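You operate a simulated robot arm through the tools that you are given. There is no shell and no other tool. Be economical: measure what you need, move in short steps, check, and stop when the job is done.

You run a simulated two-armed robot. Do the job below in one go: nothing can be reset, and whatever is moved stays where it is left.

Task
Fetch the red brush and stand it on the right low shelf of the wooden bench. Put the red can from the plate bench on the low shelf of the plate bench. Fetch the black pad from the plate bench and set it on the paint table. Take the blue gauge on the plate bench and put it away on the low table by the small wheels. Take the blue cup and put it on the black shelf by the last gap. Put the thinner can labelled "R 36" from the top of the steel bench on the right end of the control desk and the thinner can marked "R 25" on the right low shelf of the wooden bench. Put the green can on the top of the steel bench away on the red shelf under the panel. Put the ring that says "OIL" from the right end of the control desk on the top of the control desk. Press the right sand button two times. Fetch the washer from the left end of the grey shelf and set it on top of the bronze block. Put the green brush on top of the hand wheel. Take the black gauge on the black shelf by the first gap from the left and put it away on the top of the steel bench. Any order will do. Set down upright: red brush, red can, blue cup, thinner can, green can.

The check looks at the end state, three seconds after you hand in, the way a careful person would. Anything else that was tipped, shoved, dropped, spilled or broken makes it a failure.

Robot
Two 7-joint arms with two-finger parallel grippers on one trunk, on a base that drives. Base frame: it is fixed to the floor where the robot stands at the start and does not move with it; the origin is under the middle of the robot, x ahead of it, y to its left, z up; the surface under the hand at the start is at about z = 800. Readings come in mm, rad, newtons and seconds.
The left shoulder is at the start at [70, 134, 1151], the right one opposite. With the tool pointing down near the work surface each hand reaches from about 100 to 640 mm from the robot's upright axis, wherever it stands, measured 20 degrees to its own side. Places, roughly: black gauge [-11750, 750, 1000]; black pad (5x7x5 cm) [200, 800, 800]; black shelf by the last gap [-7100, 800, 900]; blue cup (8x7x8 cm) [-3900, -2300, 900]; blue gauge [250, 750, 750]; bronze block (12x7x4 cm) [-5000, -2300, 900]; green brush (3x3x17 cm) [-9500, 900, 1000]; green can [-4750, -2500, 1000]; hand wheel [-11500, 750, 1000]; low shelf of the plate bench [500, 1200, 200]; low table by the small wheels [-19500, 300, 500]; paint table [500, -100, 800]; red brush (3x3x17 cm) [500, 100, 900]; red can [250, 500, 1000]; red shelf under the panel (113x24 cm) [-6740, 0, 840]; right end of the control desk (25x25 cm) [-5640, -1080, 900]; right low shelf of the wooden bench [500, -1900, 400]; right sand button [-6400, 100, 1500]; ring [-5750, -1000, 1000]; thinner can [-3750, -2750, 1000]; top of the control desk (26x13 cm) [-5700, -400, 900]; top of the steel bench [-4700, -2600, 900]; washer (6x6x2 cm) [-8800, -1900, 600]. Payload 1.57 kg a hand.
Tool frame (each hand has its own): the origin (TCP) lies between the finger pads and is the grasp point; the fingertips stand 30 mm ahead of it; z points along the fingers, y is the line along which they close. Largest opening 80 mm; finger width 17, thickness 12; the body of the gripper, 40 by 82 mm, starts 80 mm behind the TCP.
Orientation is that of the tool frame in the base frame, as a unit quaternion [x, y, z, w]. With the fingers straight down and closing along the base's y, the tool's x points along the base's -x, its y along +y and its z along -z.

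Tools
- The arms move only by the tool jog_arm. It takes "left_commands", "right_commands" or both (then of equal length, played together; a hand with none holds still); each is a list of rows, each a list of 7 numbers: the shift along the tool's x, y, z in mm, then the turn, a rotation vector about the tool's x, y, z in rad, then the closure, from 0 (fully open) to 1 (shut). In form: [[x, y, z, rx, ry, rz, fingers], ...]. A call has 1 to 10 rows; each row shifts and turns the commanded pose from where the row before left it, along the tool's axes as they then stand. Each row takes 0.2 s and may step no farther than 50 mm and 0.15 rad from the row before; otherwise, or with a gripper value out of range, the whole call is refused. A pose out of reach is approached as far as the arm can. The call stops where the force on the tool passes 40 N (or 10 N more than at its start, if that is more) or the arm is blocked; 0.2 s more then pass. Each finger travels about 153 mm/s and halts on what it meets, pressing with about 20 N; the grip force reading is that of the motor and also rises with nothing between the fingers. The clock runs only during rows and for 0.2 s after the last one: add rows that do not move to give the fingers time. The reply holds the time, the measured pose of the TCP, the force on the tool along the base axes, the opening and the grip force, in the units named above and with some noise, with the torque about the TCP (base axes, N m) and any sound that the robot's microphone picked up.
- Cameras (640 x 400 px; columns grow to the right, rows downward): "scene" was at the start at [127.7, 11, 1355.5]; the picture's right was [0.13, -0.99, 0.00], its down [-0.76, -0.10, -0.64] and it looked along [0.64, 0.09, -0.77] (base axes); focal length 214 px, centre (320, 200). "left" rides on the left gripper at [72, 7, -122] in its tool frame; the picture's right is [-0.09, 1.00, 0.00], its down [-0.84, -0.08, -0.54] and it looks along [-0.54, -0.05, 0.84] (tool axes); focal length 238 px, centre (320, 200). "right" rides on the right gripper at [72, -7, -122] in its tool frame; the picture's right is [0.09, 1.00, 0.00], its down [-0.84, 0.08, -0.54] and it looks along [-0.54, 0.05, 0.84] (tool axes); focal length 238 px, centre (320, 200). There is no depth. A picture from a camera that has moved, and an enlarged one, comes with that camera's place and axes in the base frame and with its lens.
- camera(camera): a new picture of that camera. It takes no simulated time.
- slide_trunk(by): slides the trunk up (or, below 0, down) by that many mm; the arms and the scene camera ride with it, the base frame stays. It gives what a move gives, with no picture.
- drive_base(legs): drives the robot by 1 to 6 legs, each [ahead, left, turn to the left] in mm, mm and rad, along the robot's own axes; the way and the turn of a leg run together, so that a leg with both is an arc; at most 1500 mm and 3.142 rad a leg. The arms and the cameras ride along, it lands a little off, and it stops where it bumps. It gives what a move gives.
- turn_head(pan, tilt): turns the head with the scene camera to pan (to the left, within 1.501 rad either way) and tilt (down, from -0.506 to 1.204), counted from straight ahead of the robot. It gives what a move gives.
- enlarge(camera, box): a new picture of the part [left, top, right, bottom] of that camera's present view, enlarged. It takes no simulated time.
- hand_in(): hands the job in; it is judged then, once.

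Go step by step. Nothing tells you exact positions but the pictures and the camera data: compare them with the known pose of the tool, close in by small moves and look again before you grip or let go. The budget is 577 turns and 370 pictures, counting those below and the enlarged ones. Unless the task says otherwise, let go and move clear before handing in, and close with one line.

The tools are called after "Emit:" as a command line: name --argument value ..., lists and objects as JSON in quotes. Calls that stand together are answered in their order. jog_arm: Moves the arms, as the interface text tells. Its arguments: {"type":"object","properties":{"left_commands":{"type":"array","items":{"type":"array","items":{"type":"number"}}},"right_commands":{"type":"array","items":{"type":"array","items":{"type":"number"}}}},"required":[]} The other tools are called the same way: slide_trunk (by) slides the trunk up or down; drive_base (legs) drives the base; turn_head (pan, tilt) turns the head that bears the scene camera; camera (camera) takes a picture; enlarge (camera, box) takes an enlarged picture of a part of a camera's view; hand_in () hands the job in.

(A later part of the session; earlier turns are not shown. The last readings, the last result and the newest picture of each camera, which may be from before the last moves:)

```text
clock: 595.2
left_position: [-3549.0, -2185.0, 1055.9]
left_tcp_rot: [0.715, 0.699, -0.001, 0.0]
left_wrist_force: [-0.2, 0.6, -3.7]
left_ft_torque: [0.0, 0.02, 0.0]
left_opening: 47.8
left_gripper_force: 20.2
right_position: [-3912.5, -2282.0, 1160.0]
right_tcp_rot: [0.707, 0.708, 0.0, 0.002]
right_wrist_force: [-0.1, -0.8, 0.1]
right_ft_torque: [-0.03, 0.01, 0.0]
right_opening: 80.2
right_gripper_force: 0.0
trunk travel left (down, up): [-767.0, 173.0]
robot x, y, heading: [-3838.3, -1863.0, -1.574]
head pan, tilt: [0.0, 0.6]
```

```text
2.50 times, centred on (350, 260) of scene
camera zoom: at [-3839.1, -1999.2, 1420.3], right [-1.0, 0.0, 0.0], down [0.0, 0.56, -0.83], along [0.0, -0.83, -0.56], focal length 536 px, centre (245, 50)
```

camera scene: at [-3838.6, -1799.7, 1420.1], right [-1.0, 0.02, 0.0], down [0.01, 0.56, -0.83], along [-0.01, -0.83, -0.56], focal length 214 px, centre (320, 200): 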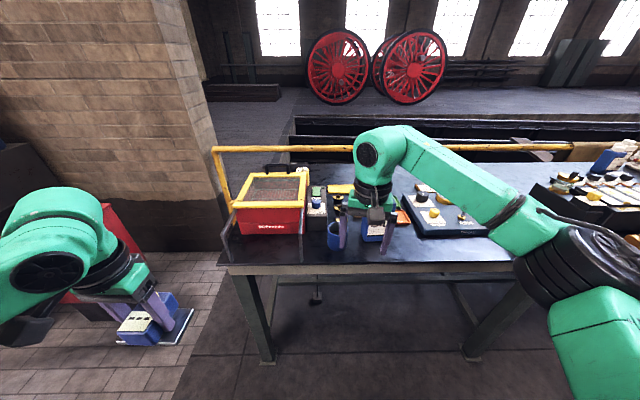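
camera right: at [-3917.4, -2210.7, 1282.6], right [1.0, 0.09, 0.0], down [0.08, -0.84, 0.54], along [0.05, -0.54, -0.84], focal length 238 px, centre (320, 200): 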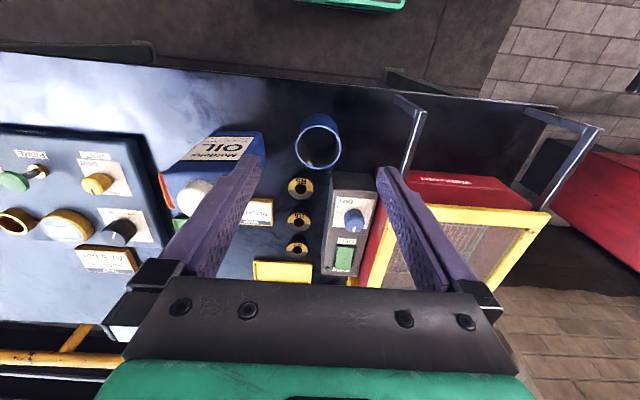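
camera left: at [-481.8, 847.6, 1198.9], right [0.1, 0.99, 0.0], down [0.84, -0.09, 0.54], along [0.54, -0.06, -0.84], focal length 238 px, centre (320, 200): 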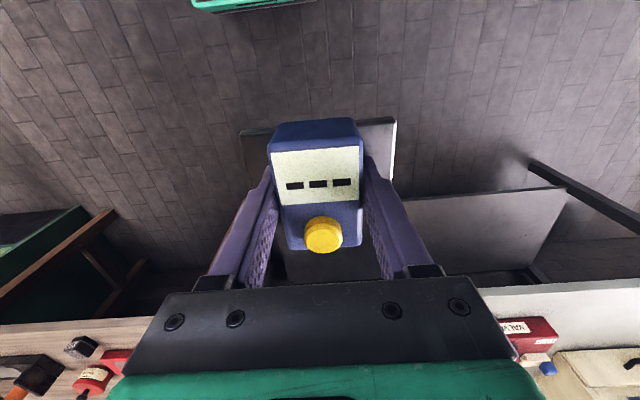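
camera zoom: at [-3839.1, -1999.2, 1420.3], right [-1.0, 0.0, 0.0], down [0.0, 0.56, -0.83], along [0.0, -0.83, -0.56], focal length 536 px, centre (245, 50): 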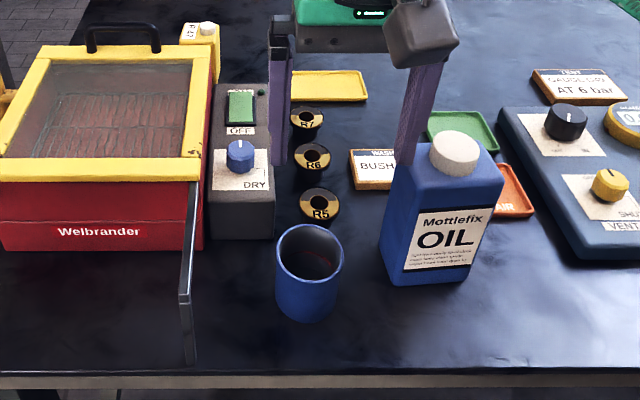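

Blue cup (70 mm diameter) centre ≈ (−3908, −2334), rim z≈933. Align precisely above it.

Emit:
jog_arm --right_commands '[[-26, 2, 10, 0, 0, 0, 0], [-26, 2, 10, 0, 0, 0, 0], [0, 0, 45, 0, 0, 0, 0], [0, 0, 45, 0, 0, 0, 0]]'

Emit:
camera --camera "right"

```text
clock: 596.2
left_position: [-3549.5, -2188.4, 1054.8]
left_tcp_rot: [0.715, 0.699, 0.001, -0.001]
left_wrist_force: [0.0, 0.7, -3.7]
left_ft_torque: [0.0, 0.01, 0.01]
left_opening: 47.8
left_gripper_force: 20.6
right_position: [-3907.1, -2335.3, 1050.0]
right_tcp_rot: [0.707, 0.707, 0.0, 0.001]
right_wrist_force: [-0.1, -0.5, 0.1]
right_ft_torque: [0.01, 0.01, 0.04]
right_opening: 80.0
right_gripper_force: 0.0
trunk travel left (down, up): [-767.0, 173.0]
robot x, y, heading: [-3839.4, -1864.9, -1.574]
head pan, tilt: [0.0, 0.6]
```

```text
171 pictures are left
camera right: at [-3912.4, -2264.4, 1172.2], right [1.0, 0.09, 0.0], down [0.08, -0.84, 0.54], along [0.05, -0.54, -0.84], focal length 238 px, centre (320, 200)
```

right: 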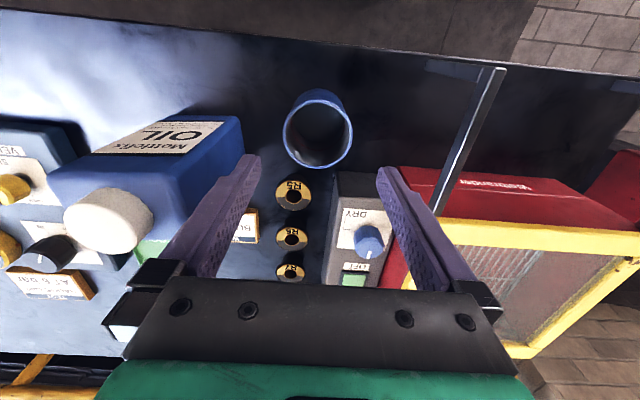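

Emit:
jog_arm --right_commands '[[-3, 0, 40, 0, 0, 0, 0], [0, 0, 40, 0, 0, 0, 0]]'

Emit:
camera --camera "right"

```text
clock: 596.8
left_position: [-3547.2, -2188.8, 1054.7]
left_tcp_rot: [0.715, 0.699, 0.001, -0.002]
left_wrist_force: [-0.8, -0.5, -5.0]
left_ft_torque: [0.03, -0.01, 0.01]
left_opening: 47.9
left_gripper_force: 20.0
right_position: [-3907.3, -2339.6, 968.5]
right_tcp_rot: [0.707, 0.707, 0.0, 0.001]
right_wrist_force: [-0.5, -0.3, 0.2]
right_ft_torque: [-0.03, 0.01, -0.02]
right_opening: 79.9
right_gripper_force: 0.0
trunk travel left (down, up): [-767.0, 173.0]
robot x, y, heading: [-3841.8, -1859.2, -1.579]
head pan, tilt: [0.0, 0.6]
```

```text
170 pictures are left
camera right: at [-3913.0, -2268.6, 1091.6], right [1.0, 0.09, 0.0], down [0.08, -0.84, 0.54], along [0.05, -0.54, -0.84], focal length 238 px, centre (320, 200)
```

right: 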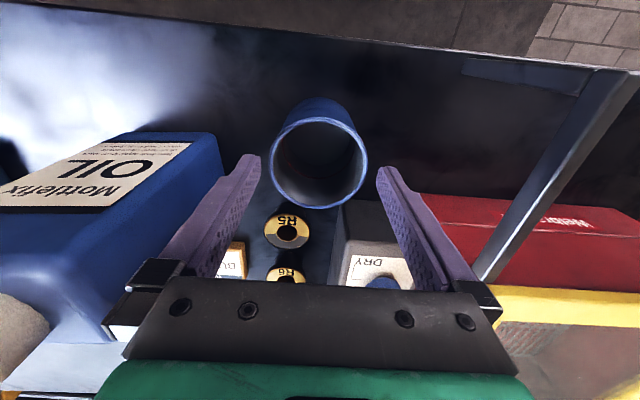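

Emit:
jog_arm --right_commands '[[0, 0, 12, 0, 0, 0, 0], [0, 0, 25, 0, 0, 0, 0], [0, 0, 23, 0, 0, 0, 0], [0, 0, 0, 0, 0, 0, 0.3], [0, 0, 0, 0, 0, 0, 1], [0, 0, 0, 0, 0, 0, 1]]'

Emit:
camera --camera "right"

```text
clock: 598.2
left_position: [-3548.0, -2187.8, 1056.0]
left_tcp_rot: [0.715, 0.699, 0.0, -0.001]
left_wrist_force: [-0.2, 0.5, -3.9]
left_ft_torque: [0.04, -0.02, 0.0]
left_opening: 47.7
left_gripper_force: 20.0
right_position: [-3908.3, -2339.6, 910.0]
right_tcp_rot: [0.707, 0.707, 0.0, 0.001]
right_wrist_force: [0.7, -2.3, 5.6]
right_ft_torque: [-0.02, 0.05, -0.03]
right_opening: 68.4
right_gripper_force: 20.2
trunk travel left (down, up): [-767.0, 173.0]
robot x, y, heading: [-3838.4, -1857.1, -1.571]
head pan, tilt: [0.0, 0.6]
```

```text
169 pictures are left
camera right: at [-3912.9, -2268.3, 1032.5], right [1.0, 0.09, 0.0], down [0.08, -0.84, 0.54], along [0.05, -0.54, -0.84], focal length 238 px, centre (320, 200)
```

right: 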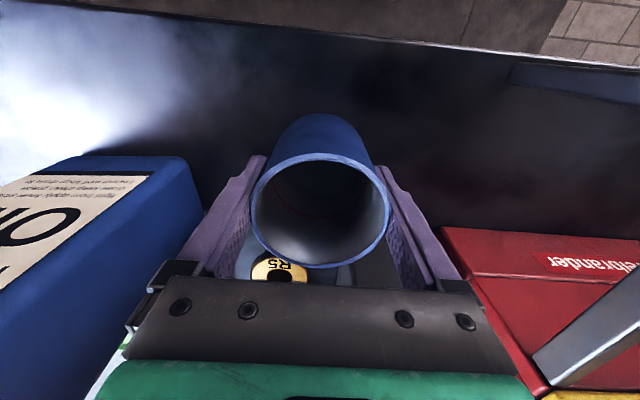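

Emit:
jog_arm --right_commands '[[0, 0, -15, 0, 0, 0, 1], [0, 0, -40, 0, 0, 0, 1], [0, 0, -45, 0, 0, 0, 1], [0, 0, -45, 0, 0, 0, 1], [0, 0, -45, 0, 0, 0, 1], [20, 0, -20, 0, 0, 0, 1]]'

Emit:
drive_base --legs '[[-230, 0, 0], [0, -1300, 0], [0, -1300, 0], [0, -1000, 0]]'

Emit:
camera --camera "right"

```text
clock: 599.6
left_position: [-3549.1, -2187.0, 1055.7]
left_tcp_rot: [0.715, 0.699, 0.001, -0.001]
left_wrist_force: [-0.6, 0.0, -3.9]
left_ft_torque: [0.02, 0.01, 0.01]
left_opening: 47.9
left_gripper_force: 19.9
right_position: [-3906.0, -2315.7, 1119.5]
right_tcp_rot: [0.707, 0.707, 0.001, 0.0]
right_wrist_force: [0.3, 0.4, -0.8]
right_ft_torque: [0.01, -0.02, 0.01]
right_opening: 68.6
right_gripper_force: 19.9
trunk travel left (down, up): [-767.0, 173.0]
robot x, y, heading: [-3837.1, -1863.4, -1.573]
head pan, tilt: [0.0, 0.6]
```

```text
clock: 615.9
left_position: [-6461.1, -1801.9, 1055.4]
left_tcp_rot: [0.681, 0.732, -0.001, -0.003]
left_wrist_force: [0.7, -0.4, -3.3]
left_ft_torque: [-0.02, 0.02, 0.03]
left_opening: 47.6
left_gripper_force: 19.8
right_position: [-6804.5, -1963.9, 1120.5]
right_tcp_rot: [0.672, 0.74, -0.001, 0.0]
right_wrist_force: [0.2, 0.5, -1.8]
right_ft_torque: [-0.02, 0.04, 0.02]
right_opening: 68.0
right_gripper_force: 20.1
trunk travel left (down, up): [-767.0, 173.0]
robot x, y, heading: [-6784.9, -1511.8, -1.476]
head pan, tilt: [0.0, 0.6]
stopped in leg 4: the robot was blocked; the commanded pose is now the measured one
```

```text
168 pictures are left
camera right: at [-6815.8, -1893.8, 1242.3], right [0.98, 0.19, 0.0], down [0.16, -0.82, 0.54], along [0.1, -0.53, -0.84], focal length 238 px, centre (320, 200)
```

right: 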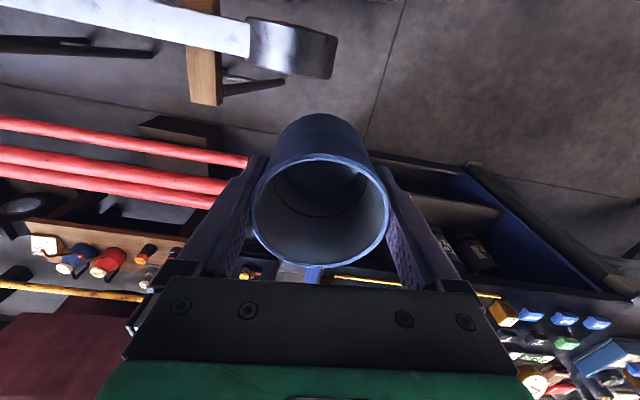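

The robot was blocked, probably by the rod on trestles to the west. Move away and look.

Emit:
drive_base --legs '[[0, 200, 0], [-150, 0, 0]]'

Emit:
turn_head --pan -1.2 --tilt 0.6

Emit:
camera --camera "scene"

```text
clock: 618.5
left_position: [-6281.5, -1639.1, 1054.6]
left_tcp_rot: [0.682, 0.732, 0.001, -0.003]
left_wrist_force: [0.1, 0.0, -4.4]
left_ft_torque: [0.05, -0.01, -0.04]
left_opening: 47.8
left_gripper_force: 19.8
right_position: [-6624.9, -1801.8, 1117.6]
right_tcp_rot: [0.673, 0.74, 0.001, 0.0]
right_wrist_force: [0.5, -0.3, -0.4]
right_ft_torque: [0.01, 0.02, 0.01]
right_opening: 68.4
right_gripper_force: 19.9
trunk travel left (down, up): [-767.0, 173.0]
robot x, y, heading: [-6602.5, -1339.6, -1.483]
head pan, tilt: [0.0, 0.6]
```

```text
clock: 619.9
left_position: [-6282.8, -1637.9, 1054.9]
left_tcp_rot: [0.682, 0.731, 0.001, -0.002]
left_wrist_force: [0.1, -0.8, -3.8]
left_ft_torque: [-0.02, 0.0, 0.03]
left_opening: 47.3
left_gripper_force: 19.9
right_position: [-6625.7, -1798.7, 1119.7]
right_tcp_rot: [0.673, 0.74, 0.0, 0.001]
right_wrist_force: [-1.2, -0.1, -0.7]
right_ft_torque: [-0.04, 0.01, 0.02]
right_opening: 68.4
right_gripper_force: 19.5
trunk travel left (down, up): [-767.0, 173.0]
robot x, y, heading: [-6601.3, -1345.9, -1.476]
head pan, tilt: [-1.201, 0.6]
```

```text
167 pictures are left
camera scene: at [-6675.5, -1430.5, 1420.1], right [-0.44, 0.9, 0.0], down [0.51, 0.25, -0.83], along [-0.74, -0.37, -0.56], focal length 214 px, centre (320, 200)
```

scene: 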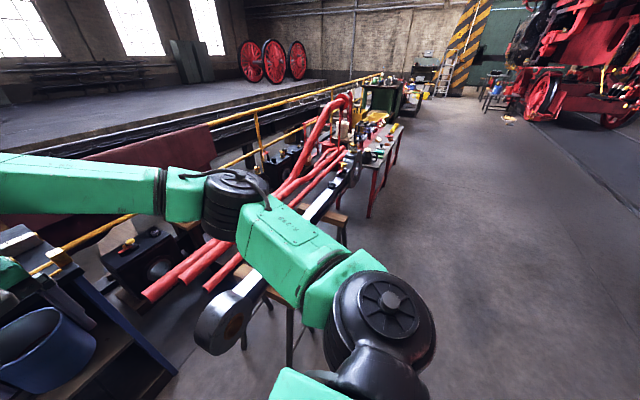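

The rod and trestles still stand. Turn to face east, back west, then go north past the panel to look behind it.

Emit:
drive_base --legs '[[0, 150, 0], [0, 0, 1.476], [-1250, 0, 0], [0, 700, 0]]'

Emit:
turn_head --pan 0.6 --tilt 0.3

Emit:
camera --camera "scene"

```text
clock: 634.3
left_position: [-7419.8, -364.7, 1054.8]
left_tcp_rot: [-0.009, 1.0, 0.0, -0.002]
left_wrist_force: [0.3, 0.6, -3.7]
left_ft_torque: [-0.04, 0.03, 0.03]
left_opening: 48.2
left_gripper_force: 19.8
right_position: [-7276.0, -715.9, 1119.1]
right_tcp_rot: [-0.021, 1.0, 0.002, 0.0]
right_wrist_force: [0.2, 0.1, -1.6]
right_ft_torque: [0.01, 0.0, -0.03]
right_opening: 68.3
right_gripper_force: 20.3
trunk travel left (down, up): [-767.0, 173.0]
robot x, y, heading: [-7731.4, -665.1, 0.034]
head pan, tilt: [-1.201, 0.6]
```

```text
clock: 636.1
left_position: [-7420.4, -363.8, 1054.1]
left_tcp_rot: [-0.008, 1.0, -0.001, -0.001]
left_wrist_force: [0.9, 0.5, -3.8]
left_ft_torque: [0.02, 0.01, 0.0]
left_opening: 48.2
left_gripper_force: 20.1
right_position: [-7276.8, -715.2, 1118.5]
right_tcp_rot: [-0.021, 1.0, 0.001, 0.0]
right_wrist_force: [0.7, -0.4, -1.1]
right_ft_torque: [-0.01, -0.01, 0.01]
right_opening: 68.5
right_gripper_force: 20.1
trunk travel left (down, up): [-767.0, 173.0]
robot x, y, heading: [-7731.9, -671.1, 0.039]
head pan, tilt: [0.6, 0.3]
```

```text
166 pictures are left
camera scene: at [-7605.5, -609.7, 1447.5], right [0.59, -0.8, 0.0], down [-0.24, -0.18, -0.95], along [0.77, 0.57, -0.3], focal length 214 px, centre (320, 200)
```

scene: 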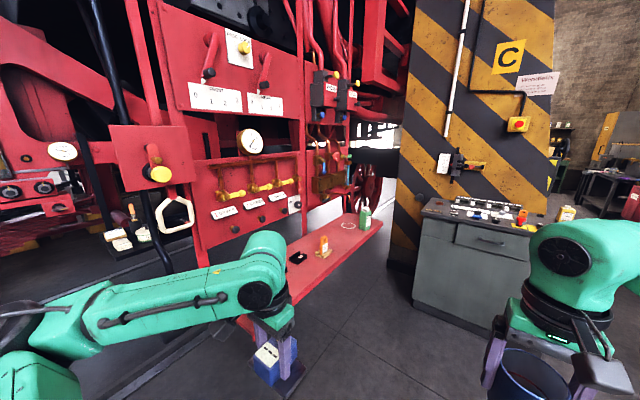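

Emit:
enlarge --camera "scene" --box '[60, 140, 240, 280]'

```text
2.86 times, centred on (150, 210) of scene
camera zoom: at [-7605.5, -609.7, 1447.5], right [0.59, -0.8, 0.0], down [-0.24, -0.18, -0.95], along [0.77, 0.57, -0.3], focal length 613 px, centre (806, 171)
```

zoom: 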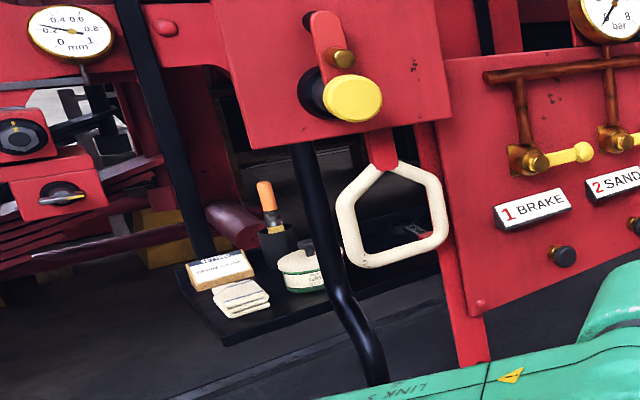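

The black shelf is behind the panel plane: front edge y≈617, x from −7470 eastward. I'll back west and go north to look at it directly.

Emit:
drive_base --legs '[[-260, 0, 0], [0, 900, -0.039]]'

Emit:
turn_head --pan 0.5 --tilt 0.4

Emit:
camera --camera "scene"

```text
clock: 642.3
left_position: [-7682.5, 510.6, 1054.8]
left_tcp_rot: [0.01, 1.0, 0.0, -0.002]
left_wrist_force: [0.2, 0.4, -4.3]
left_ft_torque: [0.01, 0.04, -0.03]
left_opening: 48.0
left_gripper_force: 20.1
right_position: [-7551.5, 154.4, 1118.8]
right_tcp_rot: [-0.002, 1.0, 0.001, 0.0]
right_wrist_force: [0.6, 0.6, -0.5]
right_ft_torque: [0.04, 0.01, 0.02]
right_opening: 68.3
right_gripper_force: 19.8
trunk travel left (down, up): [-767.0, 173.0]
robot x, y, heading: [-8003.5, 219.3, 0.003]
head pan, tilt: [0.6, 0.3]
```

```text
clock: 643.0
left_position: [-7682.6, 511.7, 1053.6]
left_tcp_rot: [0.009, 1.0, -0.001, -0.002]
left_wrist_force: [-0.3, -0.5, -4.2]
left_ft_torque: [-0.02, 0.01, 0.03]
left_opening: 48.1
left_gripper_force: 20.4
right_position: [-7551.0, 154.5, 1118.5]
right_tcp_rot: [-0.002, 1.0, 0.001, 0.0]
right_wrist_force: [0.7, 0.5, -1.6]
right_ft_torque: [0.02, -0.01, 0.03]
right_opening: 68.3
right_gripper_force: 19.8
trunk travel left (down, up): [-767.0, 173.0]
robot x, y, heading: [-8003.7, 221.3, -0.001]
head pan, tilt: [0.499, 0.4]
```

```text
164 pictures are left
camera scene: at [-7872.2, 264.7, 1438.3], right [0.48, -0.88, 0.0], down [-0.34, -0.19, -0.92], along [0.81, 0.44, -0.39], focal length 214 px, centre (320, 200)
```

scene: 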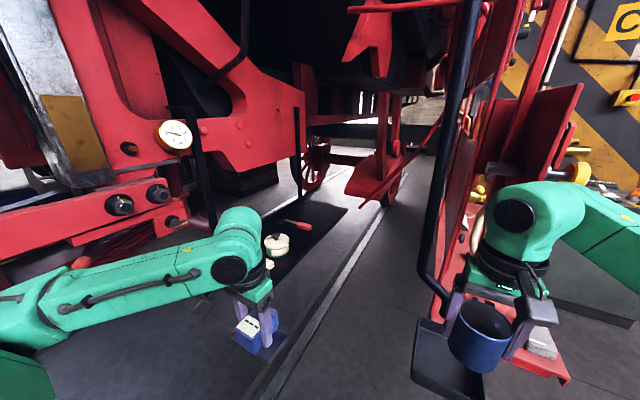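

I can reach the front-left strip of the black shelf with the right hand from here at a heading of about 1.2. Rotate in place and look.

Emit:
drive_base --legs '[[0, -60, 0], [0, 0, 1.2]]'

Emit:
turn_head --pan -0.2 --tilt 0.5

Emit:
camera --camera "scene"

Emit:
camera --camera "right"

```text
clock: 646.9
left_position: [-8157.9, 568.8, 1055.5]
left_tcp_rot: [-0.554, 0.832, -0.002, 0.0]
left_wrist_force: [0.4, 0.5, -4.1]
left_ft_torque: [-0.07, 0.02, 0.02]
left_opening: 47.8
left_gripper_force: 19.7
right_position: [-7778.9, 558.8, 1117.4]
right_tcp_rot: [-0.564, 0.825, 0.002, -0.001]
right_wrist_force: [-0.2, -1.3, -1.4]
right_ft_torque: [0.0, -0.01, 0.0]
right_opening: 67.8
right_gripper_force: 19.9
trunk travel left (down, up): [-767.0, 173.0]
robot x, y, heading: [-8011.6, 158.6, 1.192]
head pan, tilt: [0.499, 0.4]
```

```text
clock: 648.0
left_position: [-8159.1, 568.0, 1053.9]
left_tcp_rot: [-0.554, 0.833, -0.001, -0.001]
left_wrist_force: [0.2, -0.1, -4.0]
left_ft_torque: [-0.03, 0.02, 0.03]
left_opening: 48.2
left_gripper_force: 19.6
right_position: [-7779.4, 558.7, 1120.0]
right_tcp_rot: [-0.564, 0.826, 0.001, 0.0]
right_wrist_force: [0.1, -0.3, -1.0]
right_ft_torque: [0.03, 0.02, -0.01]
right_opening: 67.9
right_gripper_force: 20.1
trunk travel left (down, up): [-767.0, 173.0]
robot x, y, heading: [-8006.2, 158.6, 1.198]
head pan, tilt: [-0.201, 0.499]
```

```text
163 pictures are left
camera scene: at [-7936.5, 284.0, 1429.1], right [0.84, -0.55, 0.0], down [-0.26, -0.4, -0.88], along [0.48, 0.74, -0.48], focal length 214 px, centre (320, 200)
```

scene: 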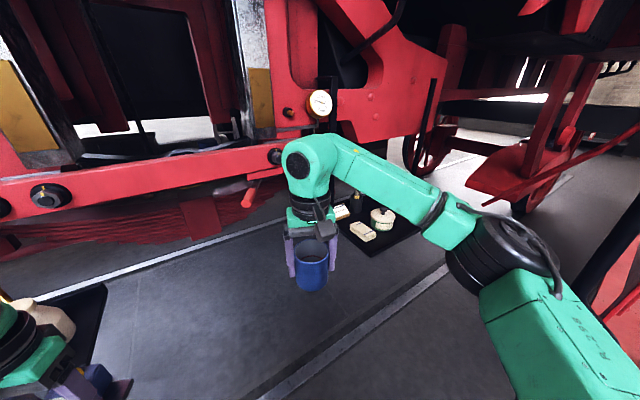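

```text
162 pictures are left
camera right: at [-7797.3, 488.1, 1241.4], right [-0.96, 0.28, 0.0], down [0.23, 0.81, 0.54], along [0.15, 0.52, -0.84], focal length 238 px, centre (320, 200)
```

right: 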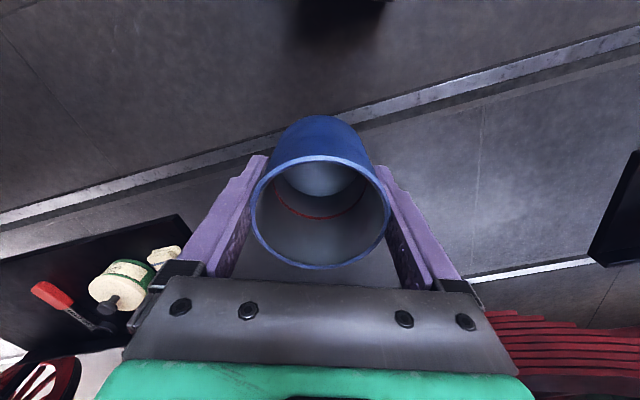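

Emit:
drive_base --legs '[[0, -280, 0]]'

Emit:
camera --camera "scene"

Emit:
camera --camera "right"

```text
clock: 650.0
left_position: [-7922.7, 473.7, 1051.4]
left_tcp_rot: [-0.553, 0.833, -0.007, 0.002]
left_wrist_force: [0.2, -0.4, -2.9]
left_ft_torque: [-0.01, 0.0, -0.02]
left_opening: 47.6
left_gripper_force: 20.2
right_position: [-7545.7, 463.1, 1119.7]
right_tcp_rot: [-0.566, 0.825, -0.005, 0.003]
right_wrist_force: [-0.2, -0.1, -1.1]
right_ft_torque: [0.0, 0.04, 0.02]
right_opening: 68.1
right_gripper_force: 19.6
trunk travel left (down, up): [-767.0, 173.0]
robot x, y, heading: [-7761.9, 61.4, 1.19]
head pan, tilt: [-0.201, 0.499]
stopped in leg 1: the robot was blocked; the commanded pose is now the measured one
```

```text
161 pictures are left
camera scene: at [-7704.7, 191.1, 1429.6], right [0.84, -0.55, 0.01], down [-0.25, -0.4, -0.88], along [0.49, 0.73, -0.48], focal length 214 px, centre (320, 200)
```

scene: 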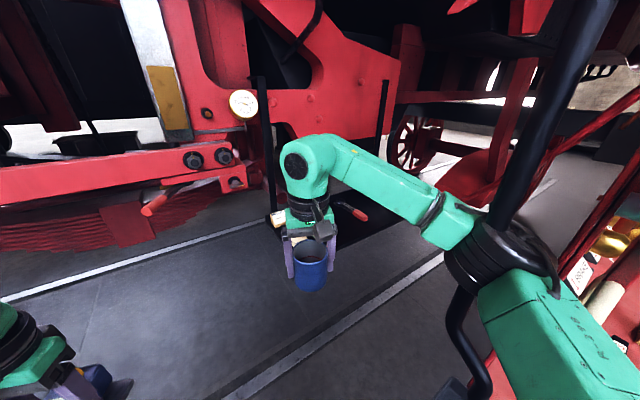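

```text
160 pictures are left
camera right: at [-7565.2, 394.1, 1242.2], right [-0.96, 0.27, -0.01], down [0.22, 0.81, 0.54], along [0.16, 0.52, -0.84], focal length 238 px, centre (320, 200)
```

right: 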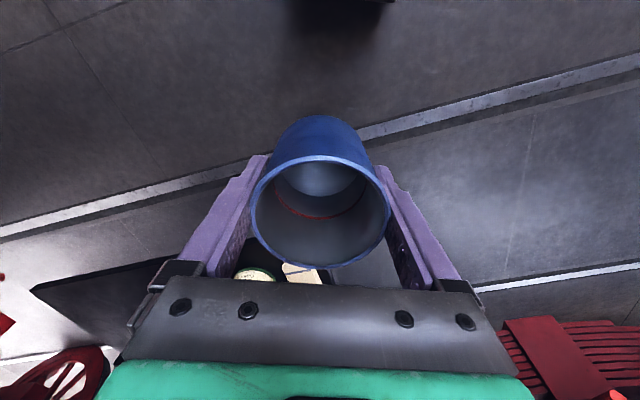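

The right elbow touched the black pipe at about (−7460, 246). Back off left, extend the arm straighter, then move ahead so the elbow stays clear.

Emit:
drive_base --legs '[[0, 65, 0.01]]'

Emit:
jog_arm --right_commands '[[-40, -25, 10, 0, 0, 0, 1], [-40, -25, 10, 0, 0, 0, 1], [-40, -25, 10, 0, 0, 0, 1], [-15, -11, 10, 0, 0, 0, 1]]'

Emit:
camera --camera "scene"

Emit:
camera --camera "right"

```text
clock: 651.0
left_position: [-7971.2, 489.1, 1057.0]
left_tcp_rot: [-0.557, 0.831, 0.001, -0.003]
left_wrist_force: [0.6, 1.4, -3.8]
left_ft_torque: [0.02, 0.06, 0.02]
left_opening: 48.0
left_gripper_force: 20.2
right_position: [-7591.8, 483.0, 1118.0]
right_tcp_rot: [-0.569, 0.823, 0.003, -0.002]
right_wrist_force: [0.9, 0.4, 0.1]
right_ft_torque: [0.01, 0.03, -0.03]
right_opening: 67.8
right_gripper_force: 19.5
trunk travel left (down, up): [-767.0, 173.0]
robot x, y, heading: [-7820.4, 83.6, 1.202]
head pan, tilt: [-0.201, 0.499]
```

```text
clock: 652.0
left_position: [-7975.7, 492.5, 1053.9]
left_tcp_rot: [-0.557, 0.83, -0.001, -0.001]
left_wrist_force: [0.8, 0.3, -3.9]
left_ft_torque: [-0.02, 0.0, -0.02]
left_opening: 48.0
left_gripper_force: 20.3
right_position: [-7469.3, 580.7, 1077.2]
right_tcp_rot: [-0.569, 0.822, -0.001, -0.001]
right_wrist_force: [-0.2, -0.5, -0.8]
right_ft_torque: [0.0, 0.0, -0.02]
right_opening: 67.6
right_gripper_force: 19.8
trunk travel left (down, up): [-767.0, 173.0]
robot x, y, heading: [-7822.2, 84.2, 1.204]
head pan, tilt: [-0.201, 0.499]
```

```text
159 pictures are left
camera scene: at [-7751.6, 210.3, 1429.1], right [0.84, -0.54, 0.0], down [-0.26, -0.4, -0.88], along [0.47, 0.74, -0.48], focal length 214 px, centre (320, 200)
```

scene: 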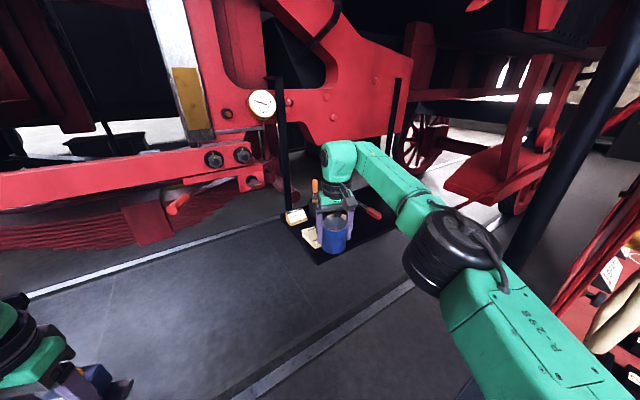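

```text
158 pictures are left
camera right: at [-7487.1, 510.6, 1200.2], right [-0.96, 0.27, 0.0], down [0.22, 0.81, 0.54], along [0.14, 0.52, -0.84], focal length 238 px, centre (320, 200)
```

right: 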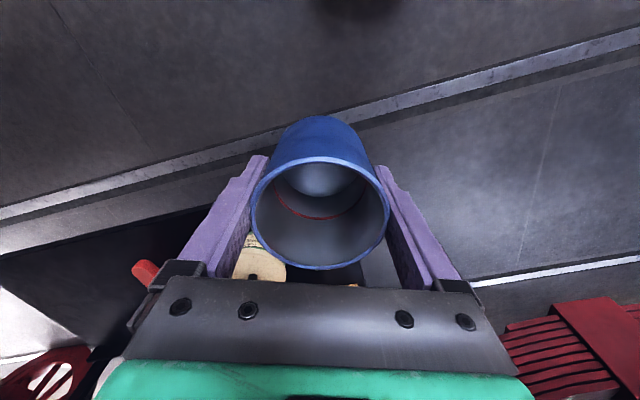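

Emit:
drive_base --legs '[[105, 0, 0]]'

Emit:
camera --camera "scene"

Emit:
camera --camera "right"

```text
clock: 653.1
left_position: [-7940.3, 586.4, 1054.8]
left_tcp_rot: [-0.557, 0.831, -0.002, 0.0]
left_wrist_force: [-0.1, 0.2, -3.8]
left_ft_torque: [-0.01, 0.04, 0.01]
left_opening: 47.8
left_gripper_force: 20.0
right_position: [-7435.2, 675.0, 1078.7]
right_tcp_rot: [-0.568, 0.823, 0.0, 0.001]
right_wrist_force: [-0.2, -0.7, -0.9]
right_ft_torque: [-0.03, -0.03, 0.02]
right_opening: 67.8
right_gripper_force: 20.4
trunk travel left (down, up): [-767.0, 173.0]
robot x, y, heading: [-7781.7, 182.4, 1.197]
head pan, tilt: [-0.201, 0.499]
```

```text
157 pictures are left
camera scene: at [-7715.9, 303.6, 1429.4], right [0.84, -0.54, 0.0], down [-0.26, -0.4, -0.88], along [0.47, 0.74, -0.48], focal length 214 px, centre (320, 200)
```

scene: 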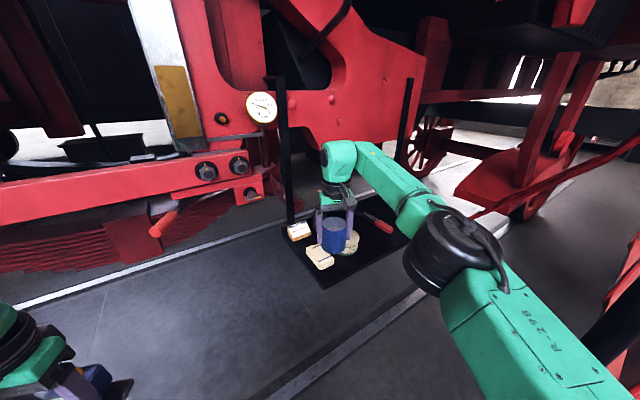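

```text
156 pictures are left
camera right: at [-7451.9, 604.4, 1201.7], right [-0.96, 0.27, 0.0], down [0.22, 0.81, 0.54], along [0.14, 0.52, -0.84], focal length 238 px, centre (320, 200)
```

right: 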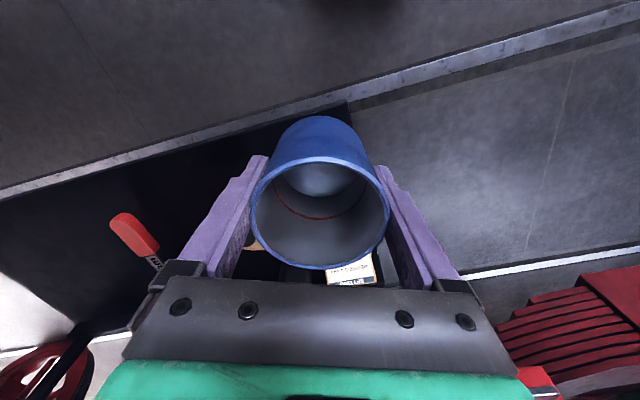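

The left end is crowded; a clear spot is about (−7205, 745), right of the tin. I'll step left, rotate to heading 0.75 clear of the pipe, then move in.

Emit:
drive_base --legs '[[0, 200, 0], [0, 0, -0.447]]'

Emit:
turn_head --pan 0 --tilt 0.5

Emit:
camera --camera "scene"

```text
clock: 656.0
left_position: [-7939.6, 687.2, 1054.2]
left_tcp_rot: [-0.364, 0.931, -0.002, -0.001]
left_wrist_force: [-0.6, 0.2, -3.9]
left_ft_torque: [-0.06, 0.03, 0.04]
left_opening: 48.1
left_gripper_force: 20.0
right_position: [-7445.2, 554.2, 1078.0]
right_tcp_rot: [-0.377, 0.926, 0.0, 0.0]
right_wrist_force: [0.4, 0.0, 0.3]
right_ft_torque: [0.0, -0.03, -0.01]
right_opening: 67.8
right_gripper_force: 19.1
trunk travel left (down, up): [-767.0, 173.0]
robot x, y, heading: [-7969.5, 252.1, 0.769]
head pan, tilt: [-0.201, 0.499]
```

```text
clock: 656.7
left_position: [-7938.9, 687.7, 1053.7]
left_tcp_rot: [-0.363, 0.932, -0.001, -0.001]
left_wrist_force: [-0.2, -0.3, -3.5]
left_ft_torque: [0.02, 0.02, 0.01]
left_opening: 48.0
left_gripper_force: 20.1
right_position: [-7443.5, 553.8, 1078.4]
right_tcp_rot: [-0.378, 0.926, 0.0, 0.001]
right_wrist_force: [-0.5, 0.0, -0.6]
right_ft_torque: [0.05, 0.03, 0.0]
right_opening: 67.4
right_gripper_force: 19.7
trunk travel left (down, up): [-767.0, 173.0]
robot x, y, heading: [-7969.1, 251.9, 0.765]
head pan, tilt: [0.0, 0.499]
```

```text
155 pictures are left
camera scene: at [-7866.9, 352.0, 1429.1], right [0.69, -0.72, 0.0], down [-0.35, -0.33, -0.88], along [0.63, 0.61, -0.48], focal length 214 px, centre (320, 200)
```

scene: 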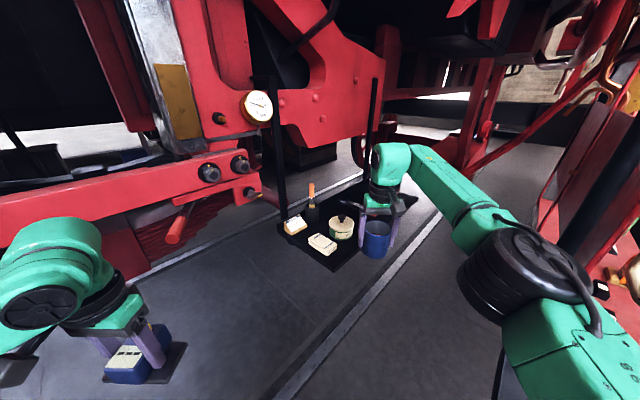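

Emit:
drive_base --legs '[[210, 0, 0], [90, -95, 0]]'

Emit:
camera --camera "scene"

Emit:
camera --camera "right"

```text
clock: 658.2
left_position: [-7822.3, 800.8, 1054.0]
left_tcp_rot: [-0.366, 0.93, -0.001, -0.012]
left_wrist_force: [-1.4, 0.4, -2.6]
left_ft_torque: [0.07, -0.07, 0.07]
left_opening: 47.9
left_gripper_force: 20.8
right_position: [-7322.8, 669.6, 1077.5]
right_tcp_rot: [-0.376, 0.927, 0.0, 0.0]
right_wrist_force: [0.6, -0.6, -1.0]
right_ft_torque: [-0.02, 0.0, 0.0]
right_opening: 67.5
right_gripper_force: 20.0
trunk travel left (down, up): [-767.0, 173.0]
robot x, y, heading: [-7850.2, 374.4, 0.765]
head pan, tilt: [0.0, 0.499]
stopped in leg 1: the force on the tool passed its limit at 121 N (the readings are from after the stop); the commanded pose is now the measured one
```

```text
154 pictures are left
camera scene: at [-7746.0, 468.4, 1429.1], right [0.69, -0.72, 0.0], down [-0.35, -0.33, -0.88], along [0.63, 0.61, -0.48], focal length 214 px, centre (320, 200)
```

scene: 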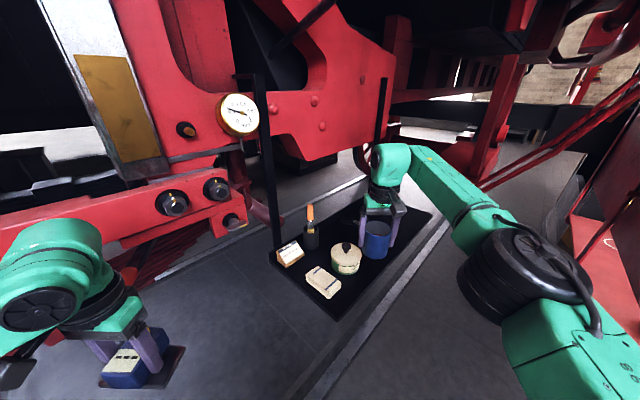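

```text
153 pictures are left
camera right: at [-7367.5, 614.3, 1199.9], right [-0.76, 0.65, 0.0], down [0.55, 0.64, 0.54], along [0.35, 0.41, -0.84], focal length 238 px, centre (320, 200)
```

right: 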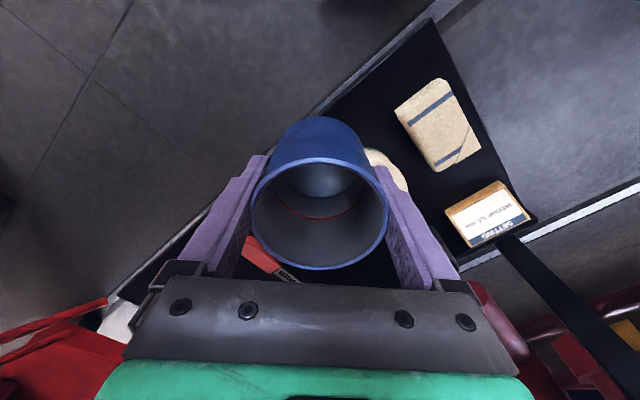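

The left hand touched the red beam. Pull the left arm back and inward.

Emit:
jog_arm --left_commands '[[30, -20, 0, 0, 0, 0, 1], [30, -25, 0, 0, 0, 0, 1], [30, -25, 0, 0, 0, 0, 1], [20, -30, 0, 0, 0, 0, 1]]'

Emit:
camera --camera "scene"

Emit:
camera --camera "left"

```text
clock: 659.2
left_position: [-7821.8, 800.0, 1054.0]
left_tcp_rot: [-0.367, 0.93, -0.002, -0.011]
left_wrist_force: [-1.1, -1.6, -3.4]
left_ft_torque: [0.04, -0.05, 0.06]
left_opening: 47.7
left_gripper_force: 19.9
left hand out of reach, approached as far as the arm can: row 1, 2, 3, 4
right_position: [-7321.9, 670.2, 1077.4]
right_tcp_rot: [-0.376, 0.927, -0.001, 0.0]
right_wrist_force: [0.1, -0.1, -0.3]
right_ft_torque: [-0.02, -0.01, 0.0]
right_opening: 67.3
right_gripper_force: 19.9
trunk travel left (down, up): [-767.0, 173.0]
robot x, y, heading: [-7849.7, 371.7, 0.765]
head pan, tilt: [0.0, 0.499]
```

```text
152 pictures are left
camera scene: at [-7745.8, 468.3, 1429.2], right [0.69, -0.72, 0.0], down [-0.35, -0.33, -0.88], along [0.63, 0.61, -0.48], focal length 214 px, centre (320, 200)
```

scene: 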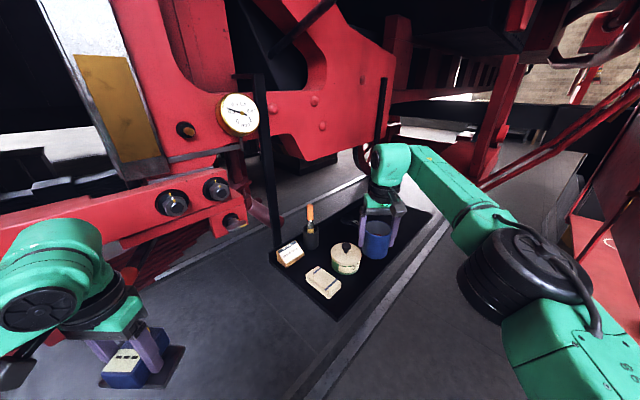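

```text
151 pictures are left
camera left: at [-7875.1, 756.6, 1177.8], right [-0.61, 0.79, 0.0], down [0.68, 0.52, 0.52], along [0.41, 0.32, -0.85], focal length 238 px, centre (320, 200)
```

left: 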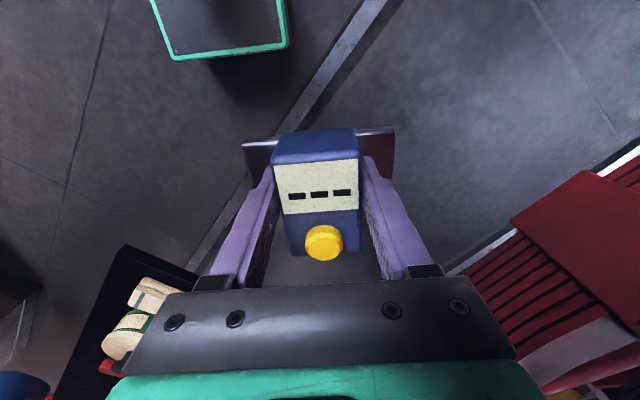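

Emit:
drive_base --legs '[[-70, 0, 0]]'

Emit:
turn_head --pan 0.6 --tilt 0.5

Emit:
camera --camera "scene"

```text
clock: 660.2
left_position: [-7867.9, 757.0, 1052.2]
left_tcp_rot: [-0.366, 0.931, -0.003, -0.014]
left_wrist_force: [0.5, -1.0, -4.2]
left_ft_torque: [-0.02, 0.06, 0.01]
left_opening: 47.6
left_gripper_force: 19.8
right_position: [-7367.4, 624.6, 1074.3]
right_tcp_rot: [-0.376, 0.927, -0.001, -0.002]
right_wrist_force: [-0.5, -0.3, -1.1]
right_ft_torque: [0.0, 0.02, -0.04]
right_opening: 67.4
right_gripper_force: 19.9
trunk travel left (down, up): [-767.0, 173.0]
robot x, y, heading: [-7898.4, 324.1, 0.762]
head pan, tilt: [0.0, 0.499]
```

```text
clock: 661.2
left_position: [-7869.2, 753.9, 1055.2]
left_tcp_rot: [-0.365, 0.931, -0.002, -0.012]
left_wrist_force: [-0.5, -0.6, -3.4]
left_ft_torque: [-0.04, 0.04, -0.01]
left_opening: 48.3
left_gripper_force: 20.1
right_position: [-7370.7, 622.6, 1076.5]
right_tcp_rot: [-0.376, 0.927, 0.0, -0.001]
right_wrist_force: [-0.6, -0.1, -0.5]
right_ft_torque: [0.01, 0.04, -0.01]
right_opening: 67.2
right_gripper_force: 19.9
trunk travel left (down, up): [-767.0, 173.0]
robot x, y, heading: [-7898.7, 321.2, 0.763]
head pan, tilt: [0.6, 0.499]
```

```text
150 pictures are left
camera scene: at [-7841.3, 447.9, 1429.0], right [0.98, -0.21, 0.0], down [-0.1, -0.47, -0.88], along [0.18, 0.86, -0.48], focal length 214 px, centre (320, 200)
```

scene: 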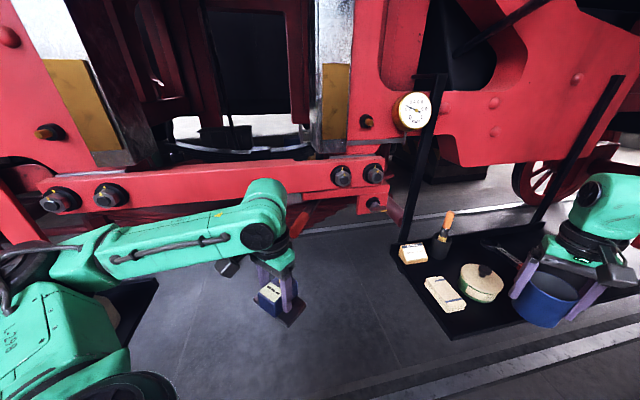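

Emit:
drive_base --legs '[[100, -54, 0]]'

Emit:
camera --camera "scene"

```text
clock: 662.4
left_position: [-7763.2, 781.4, 1053.3]
left_tcp_rot: [-0.366, 0.931, -0.002, -0.011]
left_wrist_force: [0.6, -0.9, -3.7]
left_ft_torque: [-0.03, 0.02, -0.01]
left_opening: 47.9
left_gripper_force: 20.1
right_position: [-7264.1, 649.3, 1078.5]
right_tcp_rot: [-0.375, 0.927, -0.001, 0.0]
right_wrist_force: [-0.1, 0.3, -1.7]
right_ft_torque: [0.01, -0.02, 0.02]
right_opening: 67.3
right_gripper_force: 19.8
trunk travel left (down, up): [-767.0, 173.0]
robot x, y, heading: [-7788.4, 350.4, 0.765]
head pan, tilt: [0.6, 0.499]
```

```text
149 pictures are left
camera scene: at [-7735.6, 474.7, 1429.3], right [0.98, -0.21, 0.0], down [-0.1, -0.47, -0.88], along [0.18, 0.86, -0.48], focal length 214 px, centre (320, 200)
```

scene: 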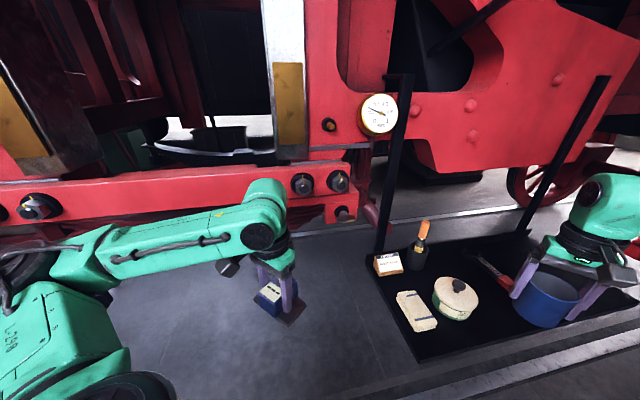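

Emit:
drive_base --legs '[[75, 0, 0]]'

Emit:
jog_arm --right_commands '[[-20, 7, 0, 0, 0, 0, 1], [-20, 8, 0, 0, 0, 0, 1]]'

Emit:
camera --camera "right"

Emit:
camera --camera "scene"

```text
clock: 663.5
left_position: [-7711.1, 830.6, 1054.6]
left_tcp_rot: [-0.366, 0.931, -0.002, -0.01]
left_wrist_force: [-1.2, 0.4, -3.9]
left_ft_torque: [-0.03, -0.01, 0.02]
left_opening: 48.0
left_gripper_force: 20.1
right_position: [-7212.3, 698.4, 1079.2]
right_tcp_rot: [-0.376, 0.927, -0.001, 0.001]
right_wrist_force: [0.3, -0.7, 0.1]
right_ft_torque: [0.01, -0.06, 0.02]
right_opening: 67.2
right_gripper_force: 19.8
trunk travel left (down, up): [-767.0, 173.0]
robot x, y, heading: [-7738.3, 401.2, 0.766]
head pan, tilt: [0.6, 0.499]
```

```text
clock: 664.1
left_position: [-7709.6, 831.3, 1054.2]
left_tcp_rot: [-0.366, 0.931, -0.001, -0.012]
left_wrist_force: [0.1, 0.4, -4.4]
left_ft_torque: [0.0, -0.01, 0.01]
left_opening: 48.0
left_gripper_force: 20.0
right_position: [-7209.1, 705.2, 1077.5]
right_tcp_rot: [-0.375, 0.927, 0.0, 0.001]
right_wrist_force: [0.2, -0.2, -1.2]
right_ft_torque: [-0.01, 0.0, -0.03]
right_opening: 67.2
right_gripper_force: 19.9
right hand out of reach, approached as far as the arm can: row 1, 2
trunk travel left (down, up): [-767.0, 173.0]
robot x, y, heading: [-7738.7, 399.9, 0.768]
head pan, tilt: [0.6, 0.499]
```

```text
148 pictures are left
camera right: at [-7255.2, 649.6, 1199.9], right [-0.76, 0.65, 0.0], down [0.55, 0.64, 0.54], along [0.35, 0.41, -0.84], focal length 238 px, centre (320, 200)
```

right: 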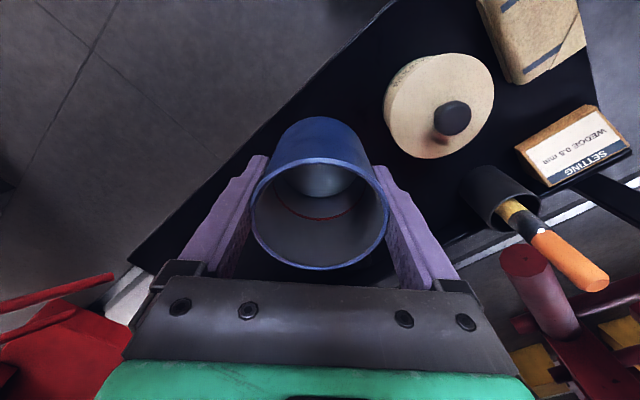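

```text
147 pictures are left
camera scene: at [-7680.7, 525.3, 1429.3], right [0.98, -0.21, 0.0], down [-0.1, -0.47, -0.88], along [0.18, 0.86, -0.48], focal length 214 px, centre (320, 200)
```

scene: 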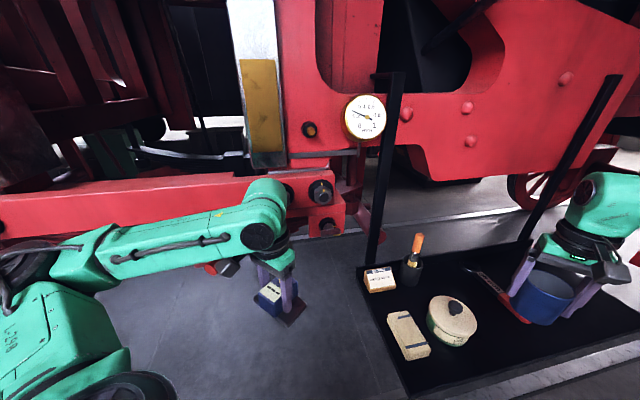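

Emit:
drive_base --legs '[[30, 0, 0]]'

Emit:
jog_arm --right_commands '[[15, 0, 45, 0, 0, 0, 1], [0, 0, 40, 0, 0, 0, 1]]'

Emit:
camera --camera "right"

```text
clock: 664.9
left_position: [-7690.5, 849.8, 1056.6]
left_tcp_rot: [-0.365, 0.931, -0.001, -0.009]
left_wrist_force: [-0.8, -0.5, -3.0]
left_ft_torque: [0.01, -0.03, -0.01]
left_opening: 47.7
left_gripper_force: 19.8
right_position: [-7190.9, 723.1, 1080.0]
right_tcp_rot: [-0.376, 0.927, 0.002, 0.003]
right_wrist_force: [-0.5, -1.1, -0.1]
right_ft_torque: [0.02, -0.04, -0.01]
right_opening: 67.1
right_gripper_force: 19.9
trunk travel left (down, up): [-767.0, 173.0]
robot x, y, heading: [-7713.0, 419.7, 0.762]
head pan, tilt: [0.6, 0.499]
```

```text
clock: 665.5
left_position: [-7688.1, 852.3, 1053.9]
left_tcp_rot: [-0.365, 0.931, -0.001, -0.011]
left_wrist_force: [-0.6, -0.8, -3.1]
left_ft_torque: [0.0, -0.01, 0.02]
left_opening: 48.2
left_gripper_force: 19.9
right_position: [-7198.5, 715.2, 990.8]
right_tcp_rot: [-0.376, 0.927, 0.001, 0.001]
right_wrist_force: [0.8, -0.5, -1.6]
right_ft_torque: [-0.03, -0.02, 0.0]
right_opening: 67.1
right_gripper_force: 19.7
trunk travel left (down, up): [-767.0, 173.0]
robot x, y, heading: [-7716.3, 420.7, 0.761]
head pan, tilt: [0.6, 0.499]
```

```text
146 pictures are left
camera right: at [-7244.2, 659.8, 1114.1], right [-0.76, 0.65, 0.0], down [0.55, 0.64, 0.54], along [0.35, 0.41, -0.84], focal length 238 px, centre (320, 200)
```

right: 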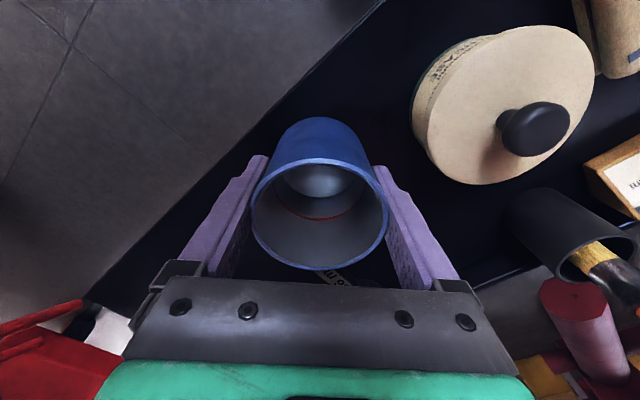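

Emit:
jog_arm --right_commands '[[0, 0, 20, 0, 0, 0, 1], [0, 0, 6, 0, 0, 0, 1], [0, 0, 3, 0, 0, 0, 1]]'

Emit:
jog_arm --right_commands '[[0, 0, 3, 0, 0, 0, 1], [0, 0, 3, 0, 0, 0, 1]]'

```text
clock: 666.3
left_position: [-7686.6, 854.7, 1053.7]
left_tcp_rot: [-0.366, 0.931, -0.002, -0.012]
left_wrist_force: [0.6, 0.8, -4.2]
left_ft_torque: [-0.04, 0.01, -0.01]
left_opening: 47.9
left_gripper_force: 19.5
right_position: [-7196.9, 715.6, 963.2]
right_tcp_rot: [-0.375, 0.927, 0.0, 0.0]
right_wrist_force: [0.4, 0.0, -0.6]
right_ft_torque: [0.02, -0.03, 0.0]
right_opening: 67.0
right_gripper_force: 19.9
trunk travel left (down, up): [-767.0, 173.0]
robot x, y, heading: [-7712.8, 423.9, 0.763]
head pan, tilt: [0.6, 0.499]
```

```text
clock: 666.9
left_position: [-7685.9, 853.5, 1053.8]
left_tcp_rot: [-0.366, 0.931, -0.002, -0.011]
left_wrist_force: [0.5, 0.4, -3.2]
left_ft_torque: [-0.02, 0.03, 0.01]
left_opening: 47.9
left_gripper_force: 19.5
right_position: [-7198.0, 716.0, 957.7]
right_tcp_rot: [-0.376, 0.927, 0.0, -0.001]
right_wrist_force: [0.7, 0.1, 0.2]
right_ft_torque: [0.02, 0.0, 0.0]
right_opening: 67.4
right_gripper_force: 20.2
trunk travel left (down, up): [-767.0, 173.0]
robot x, y, heading: [-7715.4, 418.2, 0.761]
head pan, tilt: [0.6, 0.499]
```

Emit:
jog_arm --right_commands '[[0, 0, 2, 0, 0, 0, 1], [0, 0, 2, 0, 0, 0, 1]]'

Emit:
jog_arm --right_commands '[[0, 0, 2, 0, 0, 0, 1], [0, 0, 2, 0, 0, 0, 1]]'

```text
clock: 667.5
left_position: [-7687.1, 854.1, 1053.7]
left_tcp_rot: [-0.365, 0.931, -0.001, -0.012]
left_wrist_force: [-0.5, 0.1, -4.1]
left_ft_torque: [-0.03, 0.08, 0.02]
left_opening: 47.9
left_gripper_force: 19.7
right_position: [-7198.4, 716.7, 952.4]
right_tcp_rot: [-0.375, 0.927, 0.001, 0.0]
right_wrist_force: [-0.4, -0.3, -0.4]
right_ft_torque: [-0.02, 0.01, -0.03]
right_opening: 67.3
right_gripper_force: 19.7
trunk travel left (down, up): [-767.0, 173.0]
robot x, y, heading: [-7713.5, 419.8, 0.761]
head pan, tilt: [0.6, 0.499]
```

```text
clock: 668.1
left_position: [-7688.2, 851.6, 1054.8]
left_tcp_rot: [-0.366, 0.931, -0.002, -0.012]
left_wrist_force: [-0.4, 0.2, -3.9]
left_ft_torque: [-0.01, 0.02, -0.02]
left_opening: 47.8
left_gripper_force: 20.1
right_position: [-7197.8, 715.9, 949.7]
right_tcp_rot: [-0.375, 0.927, 0.001, 0.001]
right_wrist_force: [1.6, -0.2, 7.9]
right_ft_torque: [-0.12, 0.03, -0.02]
right_opening: 67.2
right_gripper_force: 19.7
trunk travel left (down, up): [-767.0, 173.0]
robot x, y, heading: [-7714.4, 422.7, 0.759]
head pan, tilt: [0.6, 0.499]
```

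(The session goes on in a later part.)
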